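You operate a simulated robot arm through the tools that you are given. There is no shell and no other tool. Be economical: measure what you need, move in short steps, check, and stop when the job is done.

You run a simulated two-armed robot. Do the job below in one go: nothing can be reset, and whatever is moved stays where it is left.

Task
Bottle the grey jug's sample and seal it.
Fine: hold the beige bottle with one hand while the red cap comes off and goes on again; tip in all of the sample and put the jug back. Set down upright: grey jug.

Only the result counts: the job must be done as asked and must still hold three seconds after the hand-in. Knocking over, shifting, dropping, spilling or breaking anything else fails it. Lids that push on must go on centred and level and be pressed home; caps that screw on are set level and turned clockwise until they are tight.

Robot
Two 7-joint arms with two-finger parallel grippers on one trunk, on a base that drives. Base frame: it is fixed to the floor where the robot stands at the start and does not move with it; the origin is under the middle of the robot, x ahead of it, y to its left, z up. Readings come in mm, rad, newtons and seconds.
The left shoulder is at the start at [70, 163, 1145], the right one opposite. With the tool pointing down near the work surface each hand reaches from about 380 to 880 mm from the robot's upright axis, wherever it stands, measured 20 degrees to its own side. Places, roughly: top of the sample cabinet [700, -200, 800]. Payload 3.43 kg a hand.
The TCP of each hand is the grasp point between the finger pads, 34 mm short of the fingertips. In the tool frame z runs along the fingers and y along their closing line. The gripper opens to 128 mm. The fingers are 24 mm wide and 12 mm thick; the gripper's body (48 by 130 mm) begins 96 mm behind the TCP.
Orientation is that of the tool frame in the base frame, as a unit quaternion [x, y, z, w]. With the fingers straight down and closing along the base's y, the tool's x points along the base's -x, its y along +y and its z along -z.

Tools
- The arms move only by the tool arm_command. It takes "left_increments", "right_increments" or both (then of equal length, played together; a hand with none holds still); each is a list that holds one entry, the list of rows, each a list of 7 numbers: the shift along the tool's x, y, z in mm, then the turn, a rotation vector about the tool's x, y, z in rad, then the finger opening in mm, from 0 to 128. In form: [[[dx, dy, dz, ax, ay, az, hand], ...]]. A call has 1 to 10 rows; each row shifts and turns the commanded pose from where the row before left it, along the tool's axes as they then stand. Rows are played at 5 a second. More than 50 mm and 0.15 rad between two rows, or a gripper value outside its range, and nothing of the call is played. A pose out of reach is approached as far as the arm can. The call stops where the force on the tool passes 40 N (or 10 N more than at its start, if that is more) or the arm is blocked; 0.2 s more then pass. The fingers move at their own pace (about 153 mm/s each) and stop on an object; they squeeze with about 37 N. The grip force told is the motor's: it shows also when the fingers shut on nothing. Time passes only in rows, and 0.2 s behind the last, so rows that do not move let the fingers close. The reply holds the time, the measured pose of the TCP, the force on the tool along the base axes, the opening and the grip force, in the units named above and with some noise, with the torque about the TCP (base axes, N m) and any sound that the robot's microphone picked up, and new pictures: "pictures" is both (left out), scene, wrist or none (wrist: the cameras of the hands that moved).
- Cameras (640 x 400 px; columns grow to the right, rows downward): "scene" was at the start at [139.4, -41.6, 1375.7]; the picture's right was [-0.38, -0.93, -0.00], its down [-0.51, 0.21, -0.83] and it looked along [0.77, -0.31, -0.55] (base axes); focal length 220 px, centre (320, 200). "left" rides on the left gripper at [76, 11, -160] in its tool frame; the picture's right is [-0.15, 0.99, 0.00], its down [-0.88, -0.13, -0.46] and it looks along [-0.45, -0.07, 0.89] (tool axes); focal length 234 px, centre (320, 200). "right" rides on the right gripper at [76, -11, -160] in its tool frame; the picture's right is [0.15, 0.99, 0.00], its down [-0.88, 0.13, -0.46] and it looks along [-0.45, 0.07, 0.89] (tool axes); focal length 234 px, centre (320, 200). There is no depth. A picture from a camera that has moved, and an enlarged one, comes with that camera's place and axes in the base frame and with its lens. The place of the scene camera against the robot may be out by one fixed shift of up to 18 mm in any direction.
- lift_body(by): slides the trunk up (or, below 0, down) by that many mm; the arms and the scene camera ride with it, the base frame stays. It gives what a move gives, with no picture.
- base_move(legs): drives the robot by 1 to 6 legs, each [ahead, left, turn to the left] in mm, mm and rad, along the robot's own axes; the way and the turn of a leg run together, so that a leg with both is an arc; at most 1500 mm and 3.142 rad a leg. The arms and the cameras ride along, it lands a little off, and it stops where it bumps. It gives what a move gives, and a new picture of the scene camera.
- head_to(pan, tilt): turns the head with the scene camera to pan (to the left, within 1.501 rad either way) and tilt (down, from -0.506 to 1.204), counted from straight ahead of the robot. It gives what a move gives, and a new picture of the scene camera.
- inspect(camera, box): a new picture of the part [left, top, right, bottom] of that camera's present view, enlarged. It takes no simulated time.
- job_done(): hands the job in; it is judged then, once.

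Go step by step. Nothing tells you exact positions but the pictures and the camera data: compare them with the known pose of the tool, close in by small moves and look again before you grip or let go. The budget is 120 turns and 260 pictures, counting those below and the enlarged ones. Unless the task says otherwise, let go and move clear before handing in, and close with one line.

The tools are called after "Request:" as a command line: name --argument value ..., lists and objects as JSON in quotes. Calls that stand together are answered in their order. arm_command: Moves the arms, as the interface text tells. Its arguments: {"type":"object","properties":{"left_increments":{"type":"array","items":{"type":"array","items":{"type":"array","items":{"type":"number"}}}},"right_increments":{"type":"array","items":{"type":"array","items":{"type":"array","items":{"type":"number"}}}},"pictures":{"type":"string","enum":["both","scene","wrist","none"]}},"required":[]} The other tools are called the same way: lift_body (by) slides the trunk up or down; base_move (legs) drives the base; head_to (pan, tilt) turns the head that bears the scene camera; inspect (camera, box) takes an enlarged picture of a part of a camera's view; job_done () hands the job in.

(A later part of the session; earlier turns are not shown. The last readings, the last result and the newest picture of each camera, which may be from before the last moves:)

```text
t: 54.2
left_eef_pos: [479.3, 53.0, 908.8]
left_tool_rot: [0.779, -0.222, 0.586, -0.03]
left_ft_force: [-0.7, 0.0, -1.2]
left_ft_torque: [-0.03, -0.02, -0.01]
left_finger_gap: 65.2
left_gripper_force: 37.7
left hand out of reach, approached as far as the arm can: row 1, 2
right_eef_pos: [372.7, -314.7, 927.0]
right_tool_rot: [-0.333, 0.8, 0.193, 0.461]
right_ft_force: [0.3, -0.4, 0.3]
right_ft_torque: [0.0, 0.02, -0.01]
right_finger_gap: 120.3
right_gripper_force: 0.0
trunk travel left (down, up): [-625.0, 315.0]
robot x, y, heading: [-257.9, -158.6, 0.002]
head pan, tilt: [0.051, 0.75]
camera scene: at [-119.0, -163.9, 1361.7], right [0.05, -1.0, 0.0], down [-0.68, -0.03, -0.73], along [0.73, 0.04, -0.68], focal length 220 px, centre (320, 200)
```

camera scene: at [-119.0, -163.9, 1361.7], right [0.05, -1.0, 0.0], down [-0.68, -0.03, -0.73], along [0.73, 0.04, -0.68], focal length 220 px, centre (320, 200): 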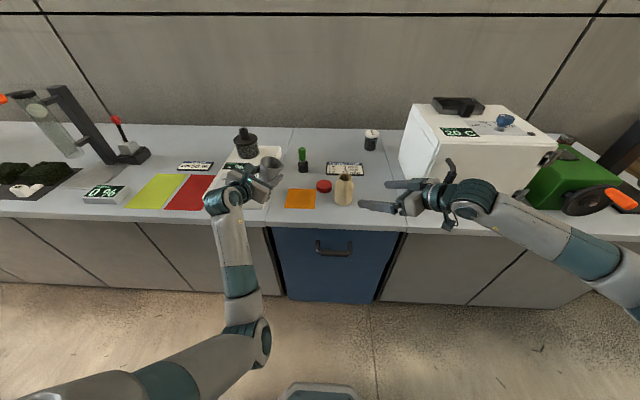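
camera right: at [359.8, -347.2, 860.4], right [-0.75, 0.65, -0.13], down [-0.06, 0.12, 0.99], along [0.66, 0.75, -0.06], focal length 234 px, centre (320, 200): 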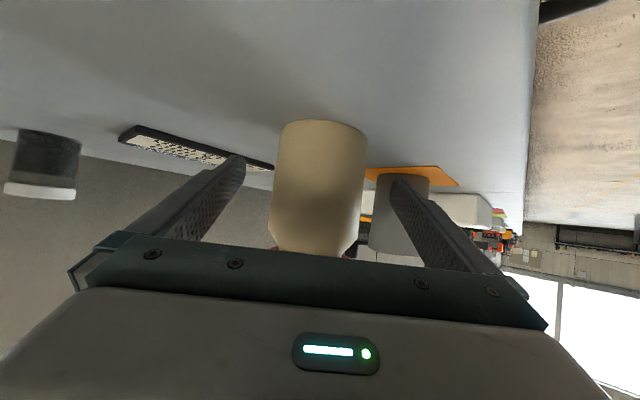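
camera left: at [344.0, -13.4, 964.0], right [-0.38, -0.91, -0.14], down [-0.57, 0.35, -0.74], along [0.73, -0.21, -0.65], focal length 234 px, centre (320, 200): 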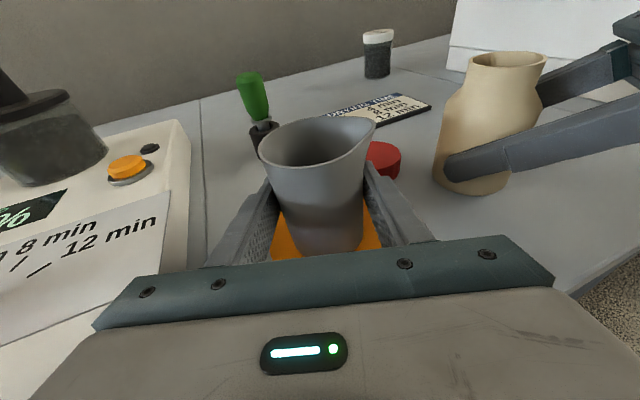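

The elbow is at a joint limit here. I'll use the trunk and base instead: raise the trunk 100 mm, back off 200 mm, then extend the arm into a straighter posture.

Request:
lift_body --by 100

Request:
base_move --legs '[[-200, 0, 0]]'

```text
t: 55.5
left_eef_pos: [478.6, 53.7, 1008.6]
left_tool_rot: [0.779, -0.222, 0.586, -0.029]
left_ft_force: [1.2, -0.3, -1.7]
left_ft_torque: [-0.02, 0.0, 0.02]
left_finger_gap: 65.1
left_gripper_force: 37.4
right_eef_pos: [374.1, -313.5, 1026.2]
right_tool_rot: [-0.331, 0.801, 0.191, 0.461]
right_ft_force: [-0.1, 0.5, 0.4]
right_ft_torque: [0.01, 0.0, 0.02]
right_finger_gap: 120.2
right_gripper_force: 0.0
trunk travel left (down, up): [-725.0, 215.0]
robot x, y, heading: [-255.8, -160.0, -0.001]
head pan, tilt: [0.051, 0.75]
```

```text
t: 57.1
left_eef_pos: [278.5, 53.9, 1009.1]
left_tool_rot: [0.779, -0.223, 0.586, -0.03]
left_ft_force: [-0.6, -0.4, -1.3]
left_ft_torque: [0.01, -0.01, -0.01]
left_finger_gap: 65.0
left_gripper_force: 37.1
right_eef_pos: [172.3, -315.0, 1026.0]
right_tool_rot: [-0.332, 0.8, 0.192, 0.461]
right_ft_force: [0.6, -0.1, 0.3]
right_ft_torque: [-0.03, 0.01, 0.0]
right_finger_gap: 120.1
right_gripper_force: 0.1
trunk travel left (down, up): [-725.0, 215.0]
robot x, y, heading: [-462.5, -158.9, 0.0]
head pan, tilt: [0.051, 0.75]
camera scene: at [-320.0, -163.9, 1461.7], right [0.05, -1.0, 0.0], down [-0.68, -0.03, -0.73], along [0.73, 0.04, -0.68], focal length 220 px, centre (320, 200)
```

scene: 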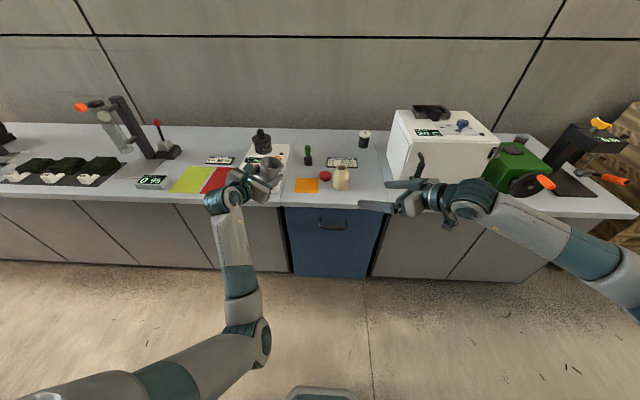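

Request:
arm_command --left_increments '[[[6.4, -9.3, 27.8, 0, 0, 0, 40], [6.4, -9.3, 27.8, 0, 0, 0, 40], [6.4, -9.3, 27.8, 0, 0, 0, 40], [6.4, -9.3, 27.8, 0, 0, 0, 40], [6.4, -9.3, 27.8, 0, 0, 0, 40]]]' --pictures "scene"

```text
t: 58.4
left_eef_pos: [431.5, 54.7, 1009.3]
left_tool_rot: [0.779, -0.222, 0.586, -0.029]
left_ft_force: [0.0, 0.2, -1.8]
left_ft_torque: [0.01, 0.02, -0.01]
left_finger_gap: 64.8
left_gripper_force: 36.5
right_eef_pos: [173.8, -315.2, 1026.5]
right_tool_rot: [-0.332, 0.8, 0.192, 0.461]
right_ft_force: [1.0, 1.2, 0.0]
right_ft_torque: [0.01, -0.02, 0.0]
right_finger_gap: 120.0
right_gripper_force: 0.0
trunk travel left (down, up): [-725.0, 215.0]
robot x, y, heading: [-459.0, -159.5, -0.003]
head pan, tilt: [0.051, 0.75]
camera scene: at [-319.0, -163.7, 1461.6], right [0.05, -1.0, 0.0], down [-0.68, -0.03, -0.73], along [0.73, 0.04, -0.68], focal length 220 px, centre (320, 200)
```

scene: 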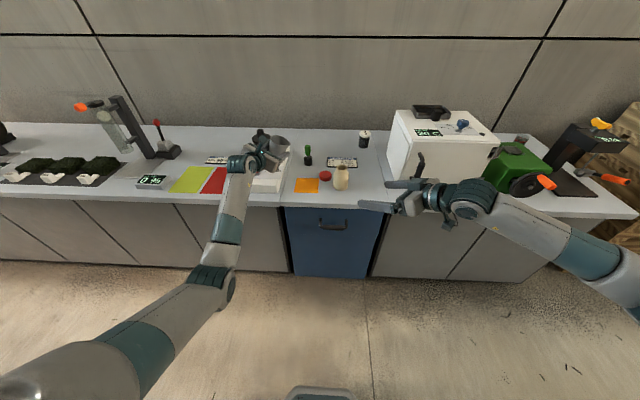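

Request:
arm_command --left_increments '[[[9.5, 22.5, 5.4, 0, 0, 0, 40], [9.5, 22.5, 5.4, 0, 0, 0, 40], [9.5, 22.5, 5.4, 0, 0, 0, 40], [9.5, 22.5, 5.4, 0, 0, 0, 40]]]' --pictures "none"

Request:
inspect --camera "scene" --box '[230, 110, 390, 210]'

```text
t: 59.4
left_eef_pos: [429.8, 17.5, 1009.4]
left_tool_rot: [0.779, -0.222, 0.586, -0.029]
left_ft_force: [0.2, 0.1, -1.6]
left_ft_torque: [-0.01, 0.03, 0.03]
left_finger_gap: 64.8
left_gripper_force: 37.2
left hand out of reach, approached as far as the arm can: row 2, 3, 4
right_eef_pos: [173.1, -314.1, 1027.1]
right_tool_rot: [-0.332, 0.8, 0.192, 0.461]
right_ft_force: [0.4, 0.0, 0.0]
right_ft_torque: [-0.02, 0.0, 0.01]
right_finger_gap: 120.2
right_gripper_force: 0.0
trunk travel left (down, up): [-725.0, 215.0]
robot x, y, heading: [-456.3, -155.2, -0.001]
head pan, tilt: [0.051, 0.75]
```

```text
4.00 times, centred on (310, 160) of scene
camera zoom: at [-319.5, -163.7, 1461.7], right [0.05, -1.0, 0.0], down [-0.68, -0.03, -0.73], along [0.73, 0.04, -0.68], focal length 880 px, centre (360, 360)
```

zoom: 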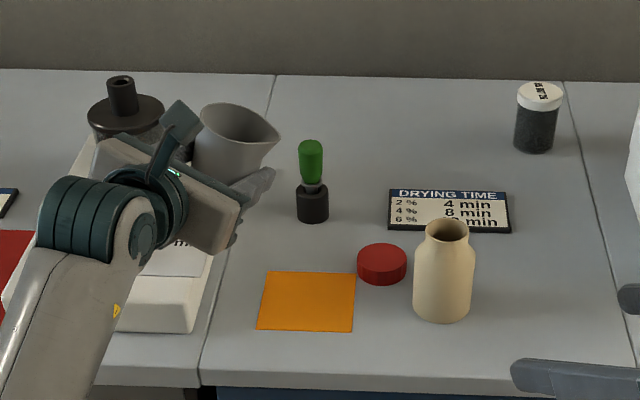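

The base can handle the translation. I'll test whether the arm can roll the jug further (to about 30°, still safe).

Request:
arm_command --left_increments '[[[0, 0, 0, 0.0212, -0.031, 0.0927, 40], [0, 0, 0, 0.0212, -0.031, 0.0927, 40]]]' --pictures "none"

```text
t: 60.0
left_eef_pos: [423.6, 40.4, 990.0]
left_tool_rot: [0.776, -0.253, 0.574, -0.067]
left_ft_force: [0.4, -0.8, -1.7]
left_ft_torque: [0.06, 0.0, 0.04]
left_finger_gap: 64.9
left_gripper_force: 36.5
left hand out of reach, approached as far as the arm can: row 1, 2
right_eef_pos: [173.4, -315.7, 1026.9]
right_tool_rot: [-0.331, 0.8, 0.192, 0.461]
right_ft_force: [-0.1, 0.1, -0.9]
right_ft_torque: [0.04, 0.01, 0.02]
right_finger_gap: 120.2
right_gripper_force: 0.0
trunk travel left (down, up): [-725.0, 215.0]
robot x, y, heading: [-460.1, -159.0, 0.002]
head pan, tilt: [0.051, 0.75]
```

Rolling this way is at a joint limit, so I'll change grasp: put the jug back on its pad, then regrip it from above with the hand tilted so that pouring swings the tool through straight down. First I'll level the jug.

Request:
arm_command --left_increments '[[[0, 0, 0, -0.023, 0.034, -0.0997, 40], [0, 0, 0, -0.023, 0.034, -0.0997, 40], [0, 0, 0, -0.023, 0.034, -0.0997, 40], [0, 0, 0, -0.023, 0.034, -0.0997, 40]]]' --pictures "none"

Request:
inspect --camera "scene" --box '[210, 100, 350, 200]'

```text
t: 61.0
left_eef_pos: [423.7, 41.5, 989.9]
left_tool_rot: [0.772, -0.123, 0.615, 0.102]
left_ft_force: [-0.4, 0.0, -1.6]
left_ft_torque: [-0.02, 0.01, 0.06]
left_finger_gap: 64.9
left_gripper_force: 36.8
right_eef_pos: [173.9, -315.3, 1025.6]
right_tool_rot: [-0.332, 0.801, 0.192, 0.461]
right_ft_force: [0.4, -0.4, -0.3]
right_ft_torque: [0.03, 0.02, -0.03]
right_finger_gap: 120.1
right_gripper_force: 0.1
trunk travel left (down, up): [-725.0, 215.0]
robot x, y, heading: [-457.0, -159.9, -0.006]
head pan, tilt: [0.051, 0.75]
```

```text
4.00 times, centred on (280, 150) of scene
camera zoom: at [-319.6, -163.9, 1461.7], right [0.05, -1.0, 0.0], down [-0.68, -0.03, -0.73], along [0.73, 0.04, -0.68], focal length 880 px, centre (480, 400)
```

zoom: 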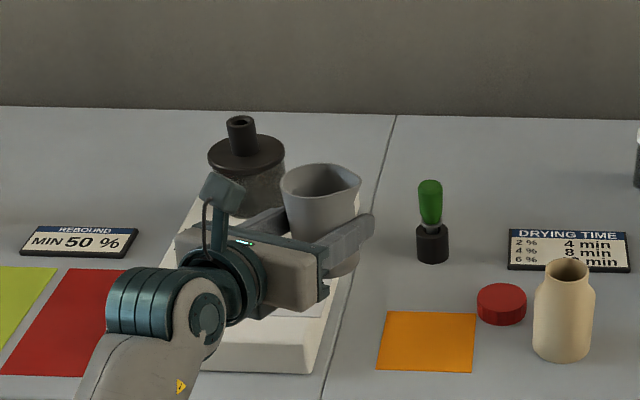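

The jug is level again. I'll drive the base so the jug is above its pad, then check before lowering.

Request:
base_move --legs '[[53, -93, 0]]'

Request:
inspect --camera "left" --box '[160, 60, 480, 260]'

```text
t: 62.1
left_eef_pos: [476.1, -50.0, 990.5]
left_tool_rot: [0.773, -0.122, 0.614, 0.099]
left_ft_force: [-0.1, 0.0, -1.6]
left_ft_torque: [0.0, 0.0, -0.01]
left_finger_gap: 65.0
left_gripper_force: 37.2
right_eef_pos: [225.9, -406.0, 1026.9]
right_tool_rot: [-0.333, 0.8, 0.193, 0.46]
right_ft_force: [0.6, 0.2, -0.2]
right_ft_torque: [0.03, -0.01, 0.06]
right_finger_gap: 120.1
right_gripper_force: 0.0
trunk travel left (down, up): [-725.0, 215.0]
robot x, y, heading: [-406.2, -252.6, 0.004]
head pan, tilt: [0.051, 0.75]
camera scene: at [-266.1, -256.1, 1461.7], right [0.05, -1.0, 0.0], down [-0.68, -0.04, -0.73], along [0.73, 0.04, -0.68], focal length 220 px, centre (320, 200)
```

scene: 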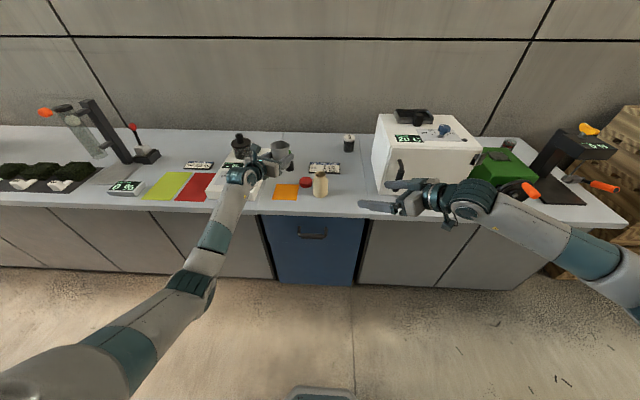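

```text
2.00 times, centred on (320, 160) of left
camera zoom: at [340.9, -17.5, 1099.8], right [-0.34, -0.93, -0.14], down [-0.57, 0.32, -0.76], along [0.75, -0.18, -0.64], focal length 468 px, centre (320, 280)
```

zoom: 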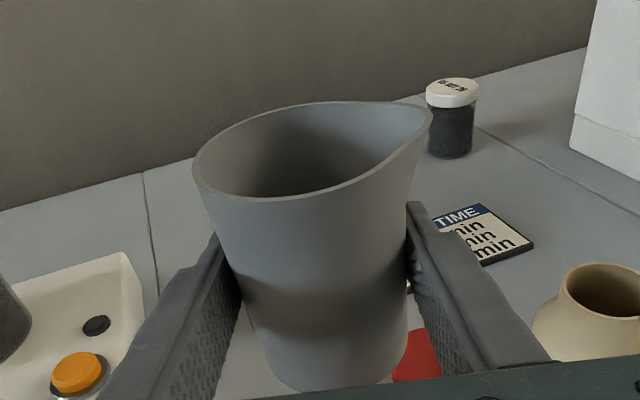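

The jug is right over its pad. Lowering the trunk most of the way.

Request:
lift_body --by -126

Request:
arm_command --left_increments '[[[0, 0, 0, -0.0013, -0.019, -0.006, 40], [3, 0, -0.7, 0, 0, 0, 40], [-3, 0, 0.7, 0, 0, 0, 40]]]' --pictures "none"

Request:
inspect --camera "scene" --box '[230, 120, 370, 220]'

```text
t: 63.7
left_eef_pos: [476.4, -50.6, 864.0]
left_tool_rot: [0.772, -0.122, 0.615, 0.1]
left_ft_force: [0.4, 0.5, -1.0]
left_ft_torque: [0.01, 0.02, -0.01]
left_finger_gap: 64.7
left_gripper_force: 37.4
right_eef_pos: [226.1, -406.1, 900.0]
right_tool_rot: [-0.332, 0.8, 0.192, 0.461]
right_ft_force: [-0.8, -0.2, -1.0]
right_ft_torque: [0.02, 0.01, 0.01]
right_finger_gap: 120.2
right_gripper_force: 0.0
trunk travel left (down, up): [-599.0, 341.0]
robot x, y, heading: [-402.5, -253.9, 0.002]
head pan, tilt: [0.051, 0.75]
```

```text
t: 64.5
left_eef_pos: [476.5, -50.6, 863.1]
left_tool_rot: [0.779, -0.122, 0.607, 0.101]
left_ft_force: [-0.2, 0.1, -1.6]
left_ft_torque: [0.03, 0.07, 0.01]
left_finger_gap: 64.9
left_gripper_force: 36.9
right_eef_pos: [227.0, -405.9, 900.9]
right_tool_rot: [-0.332, 0.8, 0.193, 0.461]
right_ft_force: [0.1, 1.3, 0.3]
right_ft_torque: [0.01, 0.0, 0.0]
right_finger_gap: 120.1
right_gripper_force: 0.1
trunk travel left (down, up): [-599.0, 341.0]
robot x, y, heading: [-407.2, -252.4, 0.001]
head pan, tilt: [0.051, 0.75]
```

```text
4.00 times, centred on (300, 170) of scene
camera zoom: at [-266.1, -256.0, 1335.7], right [0.05, -1.0, 0.0], down [-0.68, -0.04, -0.73], along [0.73, 0.04, -0.68], focal length 880 px, centre (400, 320)
```

zoom: 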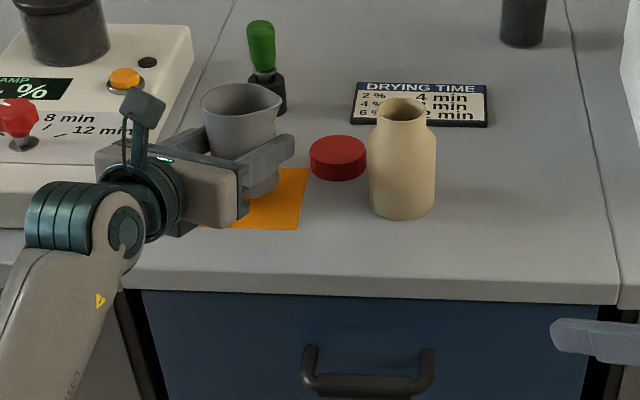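

Request:
arm_command --left_increments '[[[-3.9, 0, 1, 0, 0, 0, 40], [-1.9, 0, 0.5, 0, 0, 0, 40], [-1.9, 0, 0.5, 0, 0, 0, 40], [-0.97, 0, 0.24, 0, 0, 0, 40]]]' --pictures "none"

```text
t: 65.5
left_eef_pos: [476.8, -49.6, 854.8]
left_tool_rot: [0.779, -0.122, 0.607, 0.101]
left_ft_force: [0.4, 0.4, -2.3]
left_ft_torque: [-0.03, 0.01, 0.02]
left_finger_gap: 65.1
left_gripper_force: 37.0
right_eef_pos: [226.7, -405.0, 900.7]
right_tool_rot: [-0.333, 0.8, 0.192, 0.46]
right_ft_force: [-0.2, 0.8, 0.4]
right_ft_torque: [-0.01, -0.02, 0.02]
right_finger_gap: 120.3
right_gripper_force: 0.0
trunk travel left (down, up): [-599.0, 341.0]
robot x, y, heading: [-402.1, -252.7, 0.002]
head pan, tilt: [0.051, 0.75]
```

Request:
arm_command --left_increments '[[[-0.97, 0, 0.24, 0, 0, 0, 40], [-0.97, 0, 0.24, 0, 0, 0, 40], [-0.97, 0, 0.24, 0, 0, 0, 40], [-0.97, 0, 0.24, 0, 0, 0, 40]]]' --pictures "none"

Request:
inspect --camera "scene" --box '[240, 130, 320, 190]'

```text
t: 66.5
left_eef_pos: [477.9, -50.2, 850.3]
left_tool_rot: [0.779, -0.122, 0.607, 0.102]
left_ft_force: [0.5, 0.1, -1.2]
left_ft_torque: [0.0, 0.05, 0.03]
left_finger_gap: 65.0
left_gripper_force: 37.1
right_eef_pos: [226.5, -406.1, 900.7]
right_tool_rot: [-0.332, 0.8, 0.192, 0.461]
right_ft_force: [-0.1, 0.8, 0.9]
right_ft_torque: [0.05, -0.03, -0.01]
right_finger_gap: 120.2
right_gripper_force: 0.0
trunk travel left (down, up): [-599.0, 341.0]
robot x, y, heading: [-407.7, -249.2, -0.003]
head pan, tilt: [0.051, 0.75]
```

```text
6.67 times, centred on (280, 160) of scene
camera zoom: at [-266.2, -256.0, 1335.7], right [0.05, -1.0, 0.0], down [-0.68, -0.04, -0.73], along [0.73, 0.04, -0.68], focal length 1467 px, centre (587, 467)
```

zoom: 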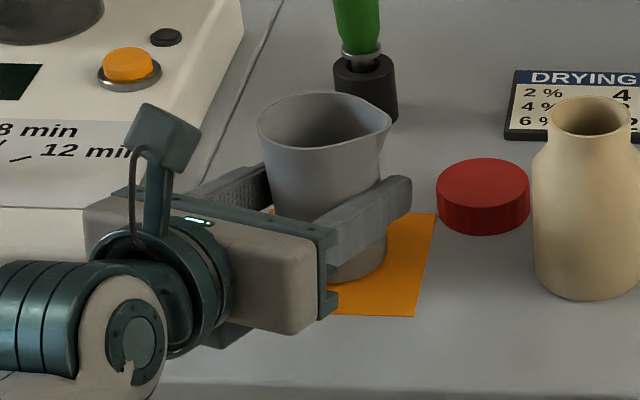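

Request:
arm_command --left_increments '[[[-0.97, 0, 0.24, 0, 0, 0, 40], [-0.97, 0, 0.24, 0, 0, 0, 40]]]' --pictures "none"

```text
t: 67.1
left_eef_pos: [476.8, -49.6, 849.7]
left_tool_rot: [0.779, -0.121, 0.607, 0.1]
left_ft_force: [0.7, 0.9, -2.2]
left_ft_torque: [0.0, 0.01, -0.02]
left_finger_gap: 64.9
left_gripper_force: 37.2
right_eef_pos: [227.1, -406.1, 900.0]
right_tool_rot: [-0.333, 0.8, 0.192, 0.46]
right_ft_force: [1.0, -0.3, -0.5]
right_ft_torque: [0.02, 0.0, -0.01]
right_finger_gap: 120.3
right_gripper_force: 0.0
trunk travel left (down, up): [-599.0, 341.0]
robot x, y, heading: [-409.1, -252.1, 0.002]
head pan, tilt: [0.051, 0.75]
```

Request:
arm_command --left_increments '[[[-0.97, 0, 0.24, 0, 0, 0, 40], [-0.97, 0, 0.24, 0, 0, 0, 40], [-0.97, 0, 0.24, 0, 0, 0, 40]]]' --pictures "none"

```text
t: 67.9
left_eef_pos: [476.6, -50.0, 848.6]
left_tool_rot: [0.778, -0.122, 0.608, 0.101]
left_ft_force: [-0.2, 1.0, 3.7]
left_ft_torque: [0.11, -0.09, 0.0]
left_finger_gap: 64.9
left_gripper_force: 36.9
right_eef_pos: [226.4, -406.0, 901.2]
right_tool_rot: [-0.331, 0.8, 0.192, 0.462]
right_ft_force: [-0.1, -0.8, 0.5]
right_ft_torque: [0.0, -0.01, 0.01]
right_finger_gap: 119.9
right_gripper_force: 0.0
trunk travel left (down, up): [-599.0, 341.0]
robot x, y, heading: [-405.4, -250.1, 0.003]
head pan, tilt: [0.051, 0.75]
```

The jug is on the pad (3.7 N). Opening and backing straight out.

Request:
arm_command --left_increments '[[[0.3, 0, 0, 0, 0, 0, 80], [0, 0, 0, 0, 0, 0, 105], [0, 0, 0, 0, 0, 0, 105], [0, 0, -30, 0, 0, 0, 105], [0, 0, -40, 0, 0, 0, 105], [0, 0, -40, 0, 0, 0, 105], [0, 0, -40, 0, 0, 0, 105]]]' --pictures "both"

```text
t: 69.5
left_eef_pos: [337.2, -2.9, 882.1]
left_tool_rot: [0.778, -0.122, 0.607, 0.101]
left_ft_force: [-0.2, 0.8, 0.7]
left_ft_torque: [0.04, -0.05, -0.01]
left_finger_gap: 105.0
left_gripper_force: 0.0
right_eef_pos: [226.2, -404.9, 901.2]
right_tool_rot: [-0.333, 0.8, 0.193, 0.461]
right_ft_force: [-0.5, 0.3, 0.2]
right_ft_torque: [-0.02, -0.02, -0.04]
right_finger_gap: 119.9
right_gripper_force: 0.0
trunk travel left (down, up): [-599.0, 341.0]
robot x, y, heading: [-406.9, -252.7, -0.001]
head pan, tilt: [0.051, 0.75]
camera scene: at [-267.4, -255.7, 1335.9], right [0.05, -1.0, 0.0], down [-0.68, -0.04, -0.73], along [0.73, 0.04, -0.68], focal length 220 px, centre (320, 200)
camera left: at [203.7, 29.2, 995.0], right [-0.34, -0.93, -0.13], down [-0.58, 0.32, -0.74], along [0.74, -0.18, -0.65], focal length 234 px, centre (320, 200)
```

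scene: 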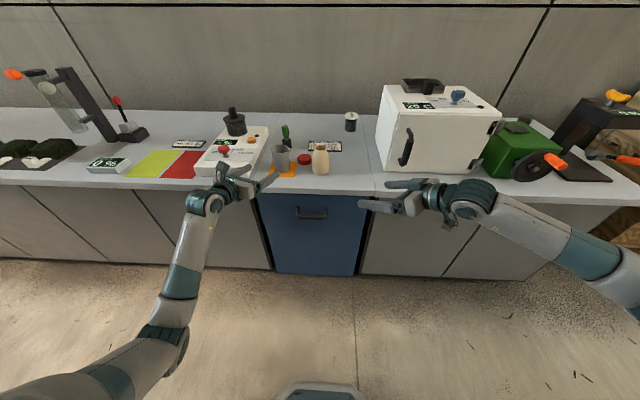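
left: 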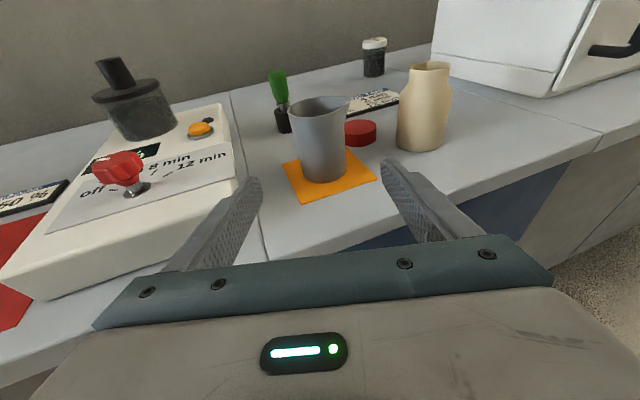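

The jug is back on its pad. The left elbow is folded the wrong way for tool-down work, so I'll swap roles: the right hand pours and later screws the cap on, while the left, already in a good holding pose, steadies the bottle for capping. First the trunk goes up and the right hand turns to point down.

Request:
lift_body --by 126

Request:
arm_command --right_increments '[[[0, 0, 0, 0, 0.1496, 0, 110], [0, 0, 0, 0, 0.1496, 0, 110], [0, 0, 0, 0, 0.1496, 0, 110], [0, 0, 0, 0, 0.1496, 0, 110], [0, 0, 0, 0, 0.1496, 0, 110], [0, 0, 0, 0, 0.1496, 0, 110], [0, 0, 0, 0, 0.1496, 0, 110]]]' --pictures "none"

Request:
arm_command --right_increments '[[[0, 0, 0, 0, 0, 0.1473, 110], [0, 0, 0, 0, 0, 0.1473, 110], [0, 0, 0, 0, 0, 0.1473, 110], [0, 0, 0, 0, 0, 0.1473, 110], [0, 0, 0, 0, 0, 0.1473, 110], [0, 0, 0, 0, 0, 0.1473, 110], [0, 0, 0, 0, 0, 0.1473, 110], [0, 0, 0, 0, 0, 0.1473, 110]]]' --pictures "none"

Request:
arm_command --right_increments '[[[0, 0, 0, 0, 0, 0.1473, 110], [0, 0, 0, 0, 0, 0.1473, 110], [0, 0, 0, 0, 0, 0.1473, 110], [0, 0, 0, 0, 0, 0.1473, 110], [0, 0, 0, 0, 0, 0.1473, 110], [0, 0, 0, 0, 0, 0.1473, 110], [0, 0, 0, 0, 0, 0.1473, 110], [0, 0, 0, 0, 0, 0.1473, 110]]]' --pictures "scene"

```text
t: 71.0
left_eef_pos: [339.2, -3.1, 1008.7]
left_tool_rot: [0.779, -0.122, 0.607, 0.101]
left_ft_force: [0.3, -0.5, 0.5]
left_ft_torque: [0.0, -0.01, 0.02]
left_finger_gap: 104.9
left_gripper_force: 0.1
right_eef_pos: [226.2, -403.9, 1026.1]
right_tool_rot: [-0.333, 0.8, 0.193, 0.461]
right_ft_force: [-0.3, -0.3, 0.1]
right_ft_torque: [-0.01, -0.02, -0.01]
right_finger_gap: 120.2
right_gripper_force: 0.1
trunk travel left (down, up): [-725.0, 215.0]
robot x, y, heading: [-408.8, -254.4, 0.003]
head pan, tilt: [0.051, 0.75]
```

```text
t: 72.6
left_eef_pos: [339.5, -2.7, 1007.0]
left_tool_rot: [0.779, -0.122, 0.607, 0.102]
left_ft_force: [0.6, 0.4, 0.3]
left_ft_torque: [-0.04, -0.02, -0.02]
left_finger_gap: 105.2
left_gripper_force: 0.1
right_eef_pos: [225.2, -405.1, 1025.8]
right_tool_rot: [-0.384, 0.923, 0.0, -0.003]
right_ft_force: [0.3, 0.2, 0.9]
right_ft_torque: [-0.01, 0.02, -0.02]
right_finger_gap: 110.2
right_gripper_force: 0.0
trunk travel left (down, up): [-725.0, 215.0]
robot x, y, heading: [-406.3, -252.6, 0.001]
head pan, tilt: [0.051, 0.75]
```

```text
t: 74.4
left_eef_pos: [338.8, -4.4, 1009.7]
left_tool_rot: [0.779, -0.122, 0.607, 0.101]
left_ft_force: [0.1, -0.4, -0.3]
left_ft_torque: [-0.03, 0.0, -0.01]
left_finger_gap: 105.1
left_gripper_force: 0.0
right_eef_pos: [227.5, -405.6, 1027.0]
right_tool_rot: [0.195, 0.981, 0.0, -0.001]
right_ft_force: [0.3, 0.6, -0.1]
right_ft_torque: [-0.01, 0.01, -0.02]
right_finger_gap: 110.0
right_gripper_force: 0.0
trunk travel left (down, up): [-725.0, 215.0]
robot x, y, heading: [-406.9, -254.3, 0.001]
head pan, tilt: [0.051, 0.75]
```

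```text
t: 76.2
left_eef_pos: [339.5, -3.4, 1007.3]
left_tool_rot: [0.778, -0.123, 0.608, 0.102]
left_ft_force: [-0.2, -0.3, 0.0]
left_ft_torque: [0.01, -0.02, -0.01]
left_finger_gap: 104.8
left_gripper_force: 0.0
right_eef_pos: [225.1, -405.9, 1026.7]
right_tool_rot: [0.707, 0.707, 0.0, -0.001]
right_ft_force: [0.2, 0.0, -0.9]
right_ft_torque: [0.03, -0.01, 0.01]
right_finger_gap: 110.1
right_gripper_force: 0.0
trunk travel left (down, up): [-725.0, 215.0]
robot x, y, heading: [-408.0, -257.2, 0.002]
head pan, tilt: [0.051, 0.75]
camera scene: at [-266.4, -256.0, 1461.7], right [0.05, -1.0, 0.0], down [-0.68, -0.04, -0.73], along [0.73, 0.04, -0.68], focal length 220 px, centre (320, 200)
```

scene: 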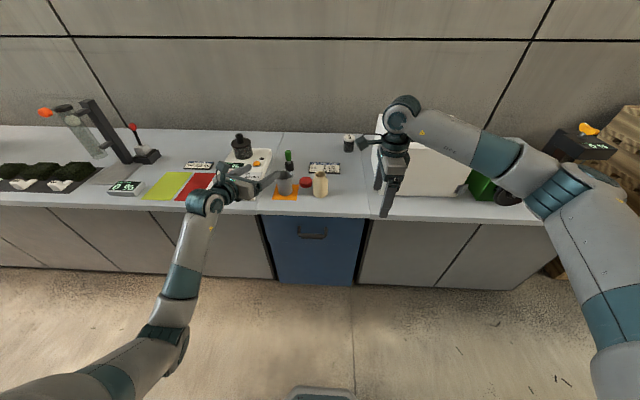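

The right hand now points straight down with its fingers closing along x. Driving to put the jug and bottle within its reach.

Request:
base_move --legs '[[200, 173, 0]]'

Request:
inspect --camera "right" --box '[0, 0, 640, 400]'

```text
t: 78.1
left_eef_pos: [537.3, 171.8, 1007.9]
left_tool_rot: [0.779, -0.122, 0.607, 0.101]
left_ft_force: [0.6, 0.6, -0.8]
left_ft_torque: [0.04, 0.02, 0.0]
left_finger_gap: 105.1
left_gripper_force: 0.0
right_eef_pos: [428.1, -231.1, 1026.7]
right_tool_rot: [0.706, 0.709, -0.001, 0.0]
right_ft_force: [-0.2, -0.6, 0.5]
right_ft_torque: [0.01, -0.02, 0.03]
right_finger_gap: 110.0
right_gripper_force: 0.0
trunk travel left (down, up): [-725.0, 215.0]
robot x, y, heading: [-207.1, -78.1, 0.005]
head pan, tilt: [0.051, 0.75]
camera scene: at [-65.7, -82.5, 1461.8], right [0.05, -1.0, 0.0], down [-0.68, -0.04, -0.73], along [0.73, 0.04, -0.68], focal length 220 px, centre (320, 200)
```

scene: 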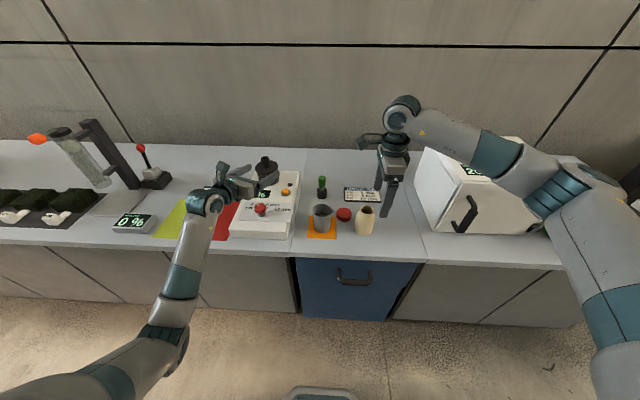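

```text
1.00 times, centred on (320, 200) of right (not enlarged: the box is as wide or as high as the picture)
camera zoom: at [415.9, -155.6, 1187.5], right [0.99, 0.15, 0.0], down [0.14, -0.88, 0.46], along [0.07, -0.45, -0.89], focal length 234 px, centre (320, 200)
```

zoom: 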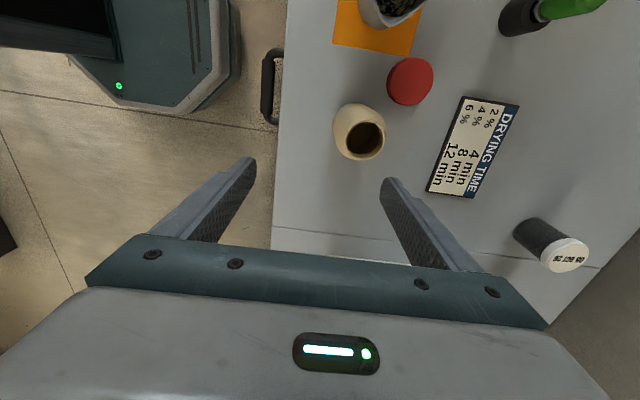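

Request:
arm_command --right_increments '[[[37, 9.6, 0, 0, 0, 0, 110], [37, 9.6, 0, 0, 0, 0, 110], [37, 9.6, 0, 0, 0, 0, 110], [37, 9.6, 0, 0, 0, 0, 110], [37, 9.6, 0, 0, 0, 0, 110]]]' --pictures "none"

Request:
inspect --camera "right" --box '[250, 60, 450, 185]'

```text
t: 79.3
left_eef_pos: [537.9, 173.0, 1007.8]
left_tool_rot: [0.779, -0.12, 0.607, 0.101]
left_ft_force: [0.1, -0.1, -0.7]
left_ft_torque: [-0.01, -0.01, -0.03]
left_finger_gap: 105.0
left_gripper_force: 0.0
right_eef_pos: [474.8, -44.1, 1024.9]
right_tool_rot: [0.705, 0.709, -0.001, -0.001]
right_ft_force: [-0.2, -0.2, 1.1]
right_ft_torque: [-0.01, 0.02, -0.01]
right_finger_gap: 110.6
right_gripper_force: 0.1
trunk travel left (down, up): [-725.0, 215.0]
robot x, y, heading: [-207.1, -77.6, -0.005]
head pan, tilt: [0.051, 0.75]
```

```text
3.20 times, centred on (350, 122) of right
camera zoom: at [463.2, 31.8, 1185.0], right [0.99, 0.15, 0.0], down [0.14, -0.88, 0.46], along [0.07, -0.45, -0.89], focal length 749 px, centre (224, 448)
```

zoom: 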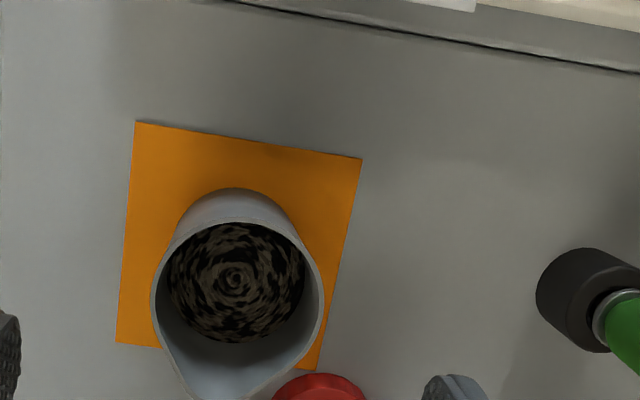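

The jug centre is about (479,-49) with its spout towards -y, and the sample is visible inside. I'll move the left hand a bit further away, tilt the right hand 0.25 rad and come down around the jug.

Request:
arm_command --left_increments '[[[0, -30, 0, 0, 0, 0, 105], [0, -30, 0, 0, 0, 0, 105], [0, 0, 0, 0, 0, 0, 105], [0, 0, 0, 0, 0, 0, 105], [0, 0, 0, 0, 0, 0, 105]]]' --right_increments '[[[-5, 4, 0, 0, -0.125, 0, 110], [0, 0, 0, 0, -0.125, 0, 110], [9.9, 0, 38.8, 0, 0, 0, 110], [9.9, 0, 38.8, 0, 0, 0, 110], [9.9, 0, 38.8, 0, 0, 0, 110]]]' --pictures "wrist"

Request:
inspect --camera "scene" --box '[270, 160, 410, 260]'

```text
t: 80.5
left_eef_pos: [556.3, 229.2, 1007.4]
left_tool_rot: [0.779, -0.121, 0.607, 0.1]
left_ft_force: [0.1, 0.5, -0.3]
left_ft_torque: [0.01, 0.02, 0.0]
left_finger_gap: 105.4
left_gripper_force: 0.0
right_eef_pos: [479.5, -49.3, 906.6]
right_tool_rot: [0.699, 0.704, -0.089, 0.088]
right_ft_force: [-0.1, -0.1, -0.3]
right_ft_torque: [0.01, 0.03, 0.0]
right_finger_gap: 110.0
right_gripper_force: 0.0
trunk travel left (down, up): [-725.0, 215.0]
robot x, y, heading: [-207.5, -79.9, 0.007]
head pan, tilt: [0.051, 0.75]
camera right: at [467.7, 63.5, 1042.5], right [0.99, 0.15, -0.04], down [0.14, -0.74, 0.66], along [0.07, -0.66, -0.75], focal length 234 px, centre (320, 200)
camera left: at [423.5, 261.1, 1119.4], right [-0.34, -0.93, -0.13], down [-0.59, 0.32, -0.74], along [0.74, -0.18, -0.65], focal length 234 px, centre (320, 200)
```

right: 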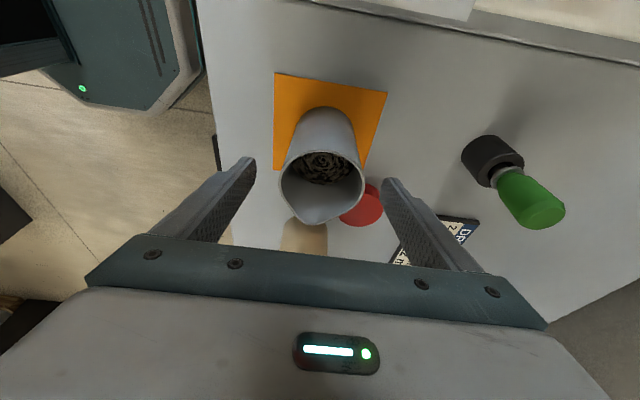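
left: 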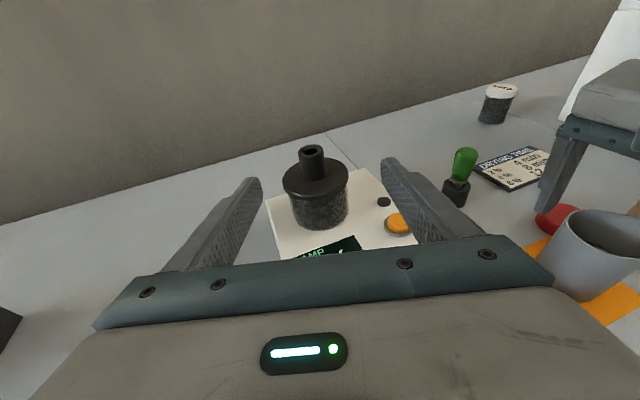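

```text
4.00 times, centred on (340, 210) of scene
camera zoom: at [-65.0, -82.3, 1461.7], right [0.05, -1.0, 0.0], down [-0.68, -0.04, -0.73], along [0.73, 0.04, -0.68], focal length 880 px, centre (240, 160)
```

zoom: 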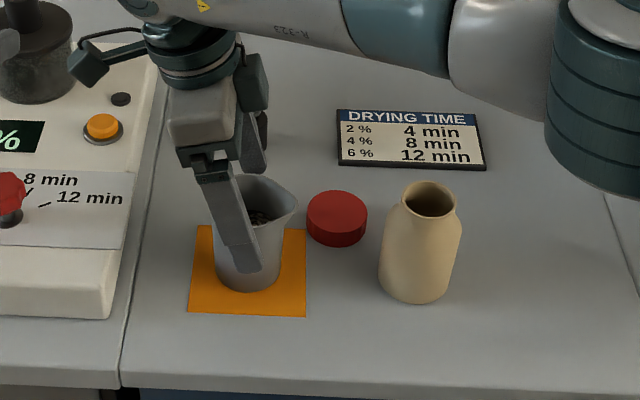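

The jug is centred between the fingers. Descend the last 58 mm and close.

Request:
arm_command --right_increments '[[[4.8, 0, 18.8, 0, 0, 0, 110], [4.8, 0, 18.8, 0, 0, 0, 110], [4.8, 0, 18.8, 0, 0, 0, 110], [0, 0, 0, 0, 0, 0, 80], [0, 0, 0, 0, 0, 0, 60], [0, 0, 0, 0, 0, 0, 40], [0, 0, 0, 0, 0, 0, 40]]]' --pictures "wrist"

Request:
inspect --camera "scene" --box '[270, 160, 410, 260]'

```text
t: 82.1
left_eef_pos: [557.3, 228.3, 1007.8]
left_tool_rot: [0.779, -0.12, 0.608, 0.1]
left_ft_force: [1.0, 1.4, 0.4]
left_ft_torque: [0.02, -0.01, -0.01]
left_finger_gap: 105.1
left_gripper_force: 0.0
right_eef_pos: [480.5, -50.3, 849.4]
right_tool_rot: [0.7, 0.703, -0.088, 0.087]
right_ft_force: [0.4, -0.2, 0.2]
right_ft_torque: [0.02, -0.02, -0.01]
right_finger_gap: 66.7
right_gripper_force: 36.8
trunk travel left (down, up): [-725.0, 215.0]
robot x, y, heading: [-205.5, -78.4, 0.005]
head pan, tilt: [0.051, 0.75]
camera right: at [467.3, 61.9, 985.4], right [0.99, 0.15, -0.04], down [0.14, -0.74, 0.66], along [0.07, -0.66, -0.75], focal length 234 px, centre (320, 200)
```

right: 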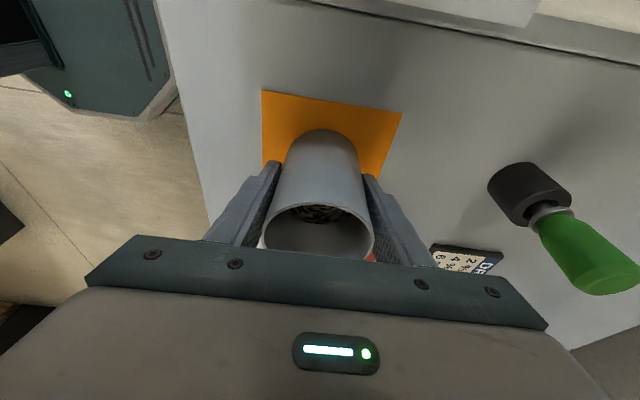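

```text
4.00 times, centred on (340, 210) of scene
camera zoom: at [-65.4, -82.4, 1461.7], right [0.05, -1.0, 0.0], down [-0.68, -0.04, -0.73], along [0.73, 0.04, -0.68], focal length 880 px, centre (240, 160)
```

zoom: 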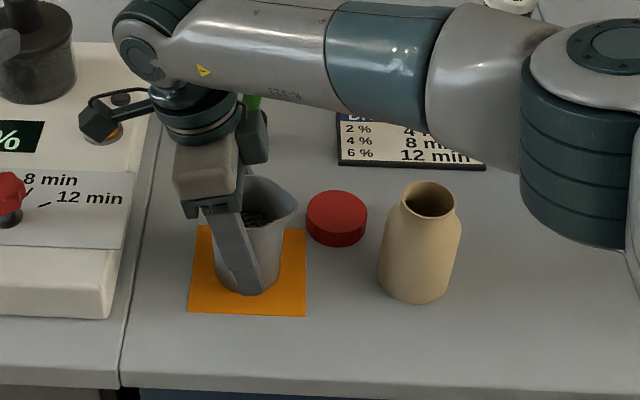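

The jug is held (66.7 mm). Lifting it, then measuring the bottle mouth again.

Request:
arm_command --right_increments '[[[-4, 0, -15.5, 0, 0, 0, 40], [-11.1, 0, -43.6, 0, 0, 0, 40], [-11.1, 0, -43.6, 0, 0, 0, 40], [-7.4, 0, -29, 0, 0, 0, 40]]]' --pictures "wrist"

Request:
inspect --camera "scene" --box '[290, 170, 410, 250]'

Request:
inspect --camera "left" --box '[400, 60, 640, 260]'

```text
t: 83.1
left_eef_pos: [556.6, 228.3, 1007.5]
left_tool_rot: [0.779, -0.122, 0.607, 0.101]
left_ft_force: [0.1, -0.1, 0.3]
left_ft_torque: [-0.03, -0.01, -0.04]
left_finger_gap: 105.1
left_gripper_force: 0.1
right_eef_pos: [479.0, -50.6, 983.8]
right_tool_rot: [0.699, 0.704, -0.088, 0.087]
right_ft_force: [-0.2, -0.8, -2.5]
right_ft_torque: [0.01, 0.0, 0.0]
right_finger_gap: 66.9
right_gripper_force: 37.1
trunk travel left (down, up): [-725.0, 215.0]
robot x, y, heading: [-208.4, -80.0, 0.003]
head pan, tilt: [0.051, 0.75]
camera right: at [466.8, 61.9, 1121.3], right [0.99, 0.15, -0.04], down [0.14, -0.74, 0.66], along [0.07, -0.66, -0.75], focal length 234 px, centre (320, 200)
```

right: 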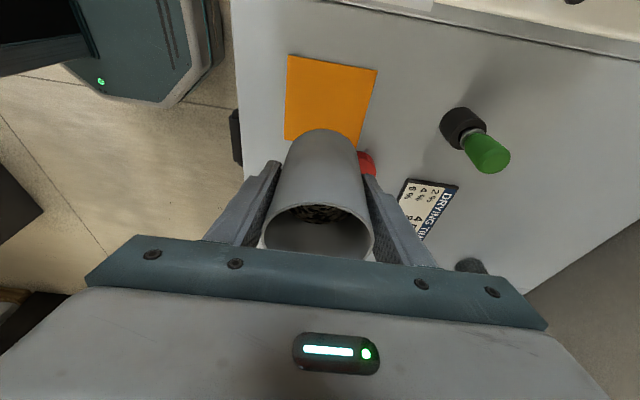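

```text
5.00 times, centred on (350, 210) of scene
camera zoom: at [-66.0, -82.3, 1461.7], right [0.05, -1.0, 0.0], down [-0.68, -0.04, -0.73], along [0.73, 0.04, -0.68], focal length 1100 px, centre (170, 150)
```

zoom: 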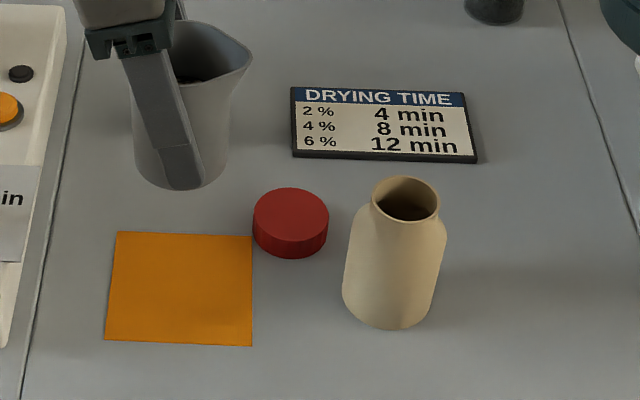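

```text
2.00 times, centred on (520, 160) of left
camera zoom: at [422.9, 260.9, 1119.7], right [-0.34, -0.93, -0.13], down [-0.58, 0.32, -0.75], along [0.74, -0.18, -0.65], focal length 468 px, centre (-80, 280)
```

zoom: 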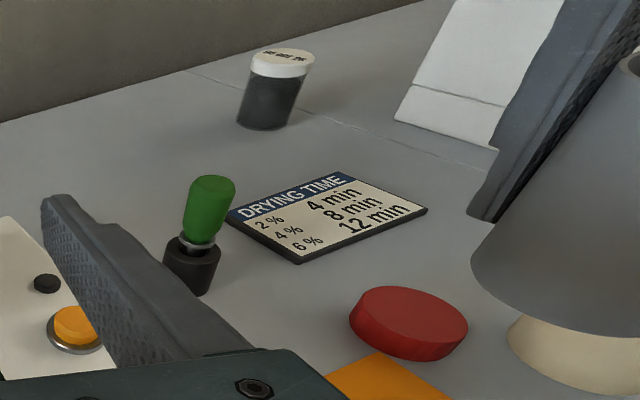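

The bottle mouth is at about (477.5,-210), z≈914. I'll carry the jug towards it while tilting to about 29° (no flow yet), with the spout ending just above the mouth.

Request:
arm_command --right_increments '[[[-14.7, 0, 17.4, 0, 0.1, 0, 40], [-16.3, 0, 15.8, 0, 0.1, 0, 40], [-17.8, 0, 14.1, 0, 0.1, 0, 40], [-19.1, 0, 12.3, 0, 0.1, 0, 40], [-20.3, 0, 10.3, 0, 0.1, 0, 40]]]' --pictures "wrist"

Request:
inspect --camera "scene" --box '[290, 170, 410, 250]'

```text
t: 84.3
left_eef_pos: [557.1, 227.9, 1007.7]
left_tool_rot: [0.779, -0.121, 0.606, 0.1]
left_ft_force: [-0.3, -1.2, 0.4]
left_ft_torque: [-0.01, 0.04, 0.03]
left_finger_gap: 105.1
left_gripper_force: 0.0
right_eef_pos: [478.9, -143.1, 919.0]
right_tool_rot: [0.699, 0.703, 0.088, -0.09]
right_ft_force: [0.1, -0.5, -1.7]
right_ft_torque: [0.02, -0.01, -0.01]
right_finger_gap: 67.0
right_gripper_force: 37.3
trunk travel left (down, up): [-725.0, 215.0]
robot x, y, heading: [-206.4, -82.8, -0.0]
head pan, tilt: [0.051, 0.75]
camera right: at [467.4, -110.2, 1092.7], right [0.99, 0.15, 0.04], down [0.14, -0.97, 0.22], along [0.07, -0.21, -0.97], focal length 234 px, centre (320, 200)
```

right: 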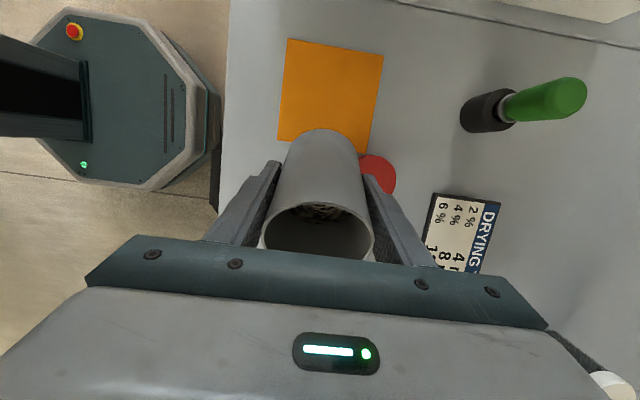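

```text
5.00 times, centred on (350, 210) of scene
camera zoom: at [-65.4, -84.2, 1461.8], right [0.05, -1.0, 0.0], down [-0.68, -0.04, -0.73], along [0.73, 0.04, -0.68], focal length 1100 px, centre (170, 150)
```

zoom: 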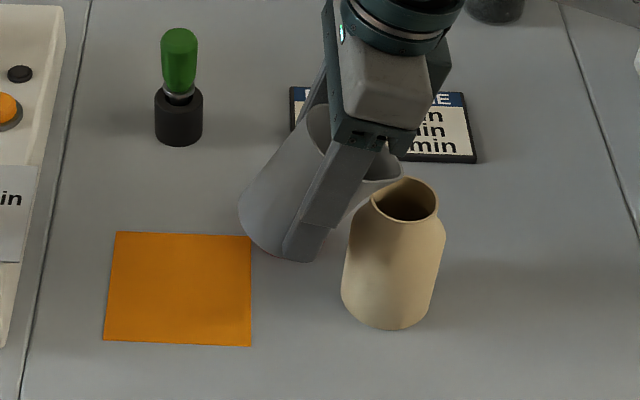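

The spout sits just above and slightly short of the mouth. I'll tilt on about the spout tip to roughly 46°, then look.

Request:
arm_command --right_increments '[[[0.4, 0, 2.8, 0, 0.1, 0, 40], [3.4, 0, -5.7, 0, 0.1, 0, 40], [3.4, 0, -5.7, 0, 0.1, 0, 40], [0, 0, 0, 0, 0, 0, 40]]]' --pictures "none"

Request:
inspect --camera "scene" --box '[310, 170, 390, 230]'

```text
t: 85.3
left_eef_pos: [558.0, 229.6, 1007.8]
left_tool_rot: [0.779, -0.121, 0.606, 0.101]
left_ft_force: [-0.6, 0.6, -0.3]
left_ft_torque: [0.01, -0.02, 0.05]
left_finger_gap: 105.2
left_gripper_force: 0.0
right_eef_pos: [477.9, -139.8, 929.9]
right_tool_rot: [0.679, 0.682, 0.191, -0.194]
right_ft_force: [-0.8, 0.5, -1.7]
right_ft_torque: [0.01, -0.02, 0.0]
right_finger_gap: 67.3
right_gripper_force: 36.8
trunk travel left (down, up): [-725.0, 215.0]
robot x, y, heading: [-204.0, -81.7, 0.001]
head pan, tilt: [0.051, 0.75]
```

```text
6.67 times, centred on (350, 200) of scene
camera zoom: at [-65.3, -82.2, 1461.7], right [0.05, -1.0, 0.0], down [-0.68, -0.04, -0.73], along [0.73, 0.04, -0.68], focal length 1467 px, centre (120, 200)
```

zoom: 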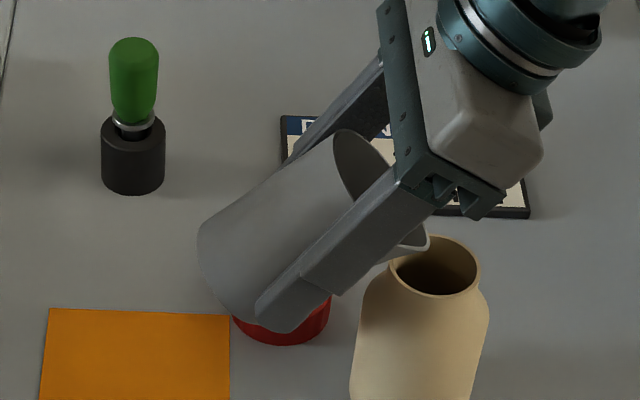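

The spout is over the mouth. Continuing slowly to about 63°.

Request:
arm_command --right_increments '[[[3.4, 0, -5.7, 0, 0.1, 0, 40], [0, 0, 0, 0, 0, 0, 40], [3.4, 0, -5.7, 0, 0.1, 0, 40], [0, 0, 0, 0, 0, 0, 40], [3.4, 0, -5.7, 0, 0.1, 0, 40], [0, 0, 0, 0, 0, 0, 40]]]' --pictures "none"

Request:
inspect --camera "scene" --box '[310, 170, 390, 230]'

```text
t: 86.7
left_eef_pos: [557.4, 229.5, 1007.6]
left_tool_rot: [0.778, -0.121, 0.608, 0.101]
left_ft_force: [0.3, 0.2, 0.0]
left_ft_torque: [-0.02, -0.01, 0.0]
left_finger_gap: 104.9
left_gripper_force: 0.0
right_eef_pos: [479.9, -142.0, 948.1]
right_tool_rot: [0.642, 0.645, 0.291, -0.294]
right_ft_force: [0.2, 0.8, -2.0]
right_ft_torque: [0.0, 0.01, -0.03]
right_finger_gap: 66.9
right_gripper_force: 36.9
trunk travel left (down, up): [-725.0, 215.0]
robot x, y, heading: [-207.6, -79.7, 0.0]
head pan, tilt: [0.051, 0.75]
```

```text
6.67 times, centred on (350, 200) of scene
camera zoom: at [-65.4, -82.1, 1461.7], right [0.05, -1.0, 0.0], down [-0.68, -0.04, -0.73], along [0.73, 0.04, -0.68], focal length 1467 px, centre (120, 200)
```

zoom: 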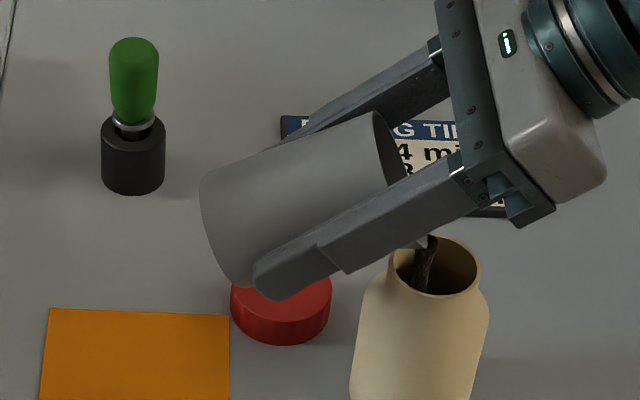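

The sample is flowing into the mouth. I'll continue slowly.

Request:
arm_command --right_increments '[[[0, 0, 0, 0, 0, 0, 40], [0, 0, 0, 0, 0, 0, 40], [1.7, 0, -2.85, 0, 0.05, 0, 40], [0, 0, 0, 0, 0, 0, 40], [0, 0, 0, 0, 0, 0, 40], [1.7, 0, -2.85, 0, 0.05, 0, 40], [0, 0, 0, 0, 0, 0, 40], [0, 0, 0, 0, 0, 0, 40], [1.7, 0, -2.85, 0, 0.05, 0, 40], [0, 0, 0, 0, 0, 0, 40]]]' --pictures "none"

Request:
inspect --camera "scene" --box '[310, 170, 390, 230]'

```text
t: 88.9
left_eef_pos: [556.8, 230.0, 1007.9]
left_tool_rot: [0.778, -0.121, 0.608, 0.101]
left_ft_force: [-0.2, 0.0, -0.1]
left_ft_torque: [0.01, -0.02, -0.03]
left_finger_gap: 105.0
left_gripper_force: 0.1
right_eef_pos: [478.5, -145.3, 957.5]
right_tool_rot: [0.619, 0.622, 0.337, -0.341]
right_ft_force: [0.1, 1.1, -2.7]
right_ft_torque: [-0.02, -0.02, 0.03]
right_finger_gap: 66.9
right_gripper_force: 36.9
trunk travel left (down, up): [-725.0, 215.0]
robot x, y, heading: [-202.6, -76.6, 0.006]
head pan, tilt: [0.051, 0.75]
```

```text
6.67 times, centred on (350, 200) of scene
camera zoom: at [-65.5, -82.1, 1461.7], right [0.05, -1.0, 0.0], down [-0.68, -0.04, -0.73], along [0.73, 0.04, -0.68], focal length 1467 px, centre (120, 200)
```

zoom: 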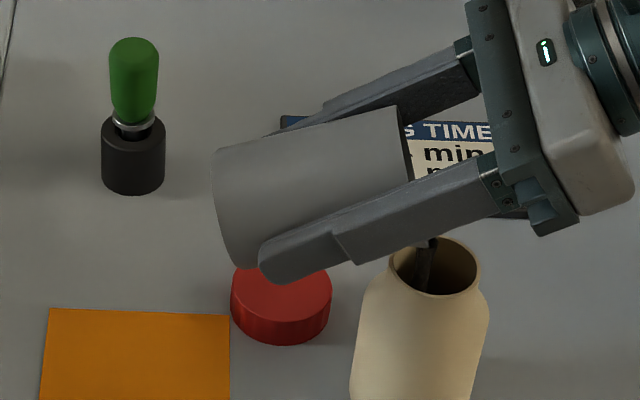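

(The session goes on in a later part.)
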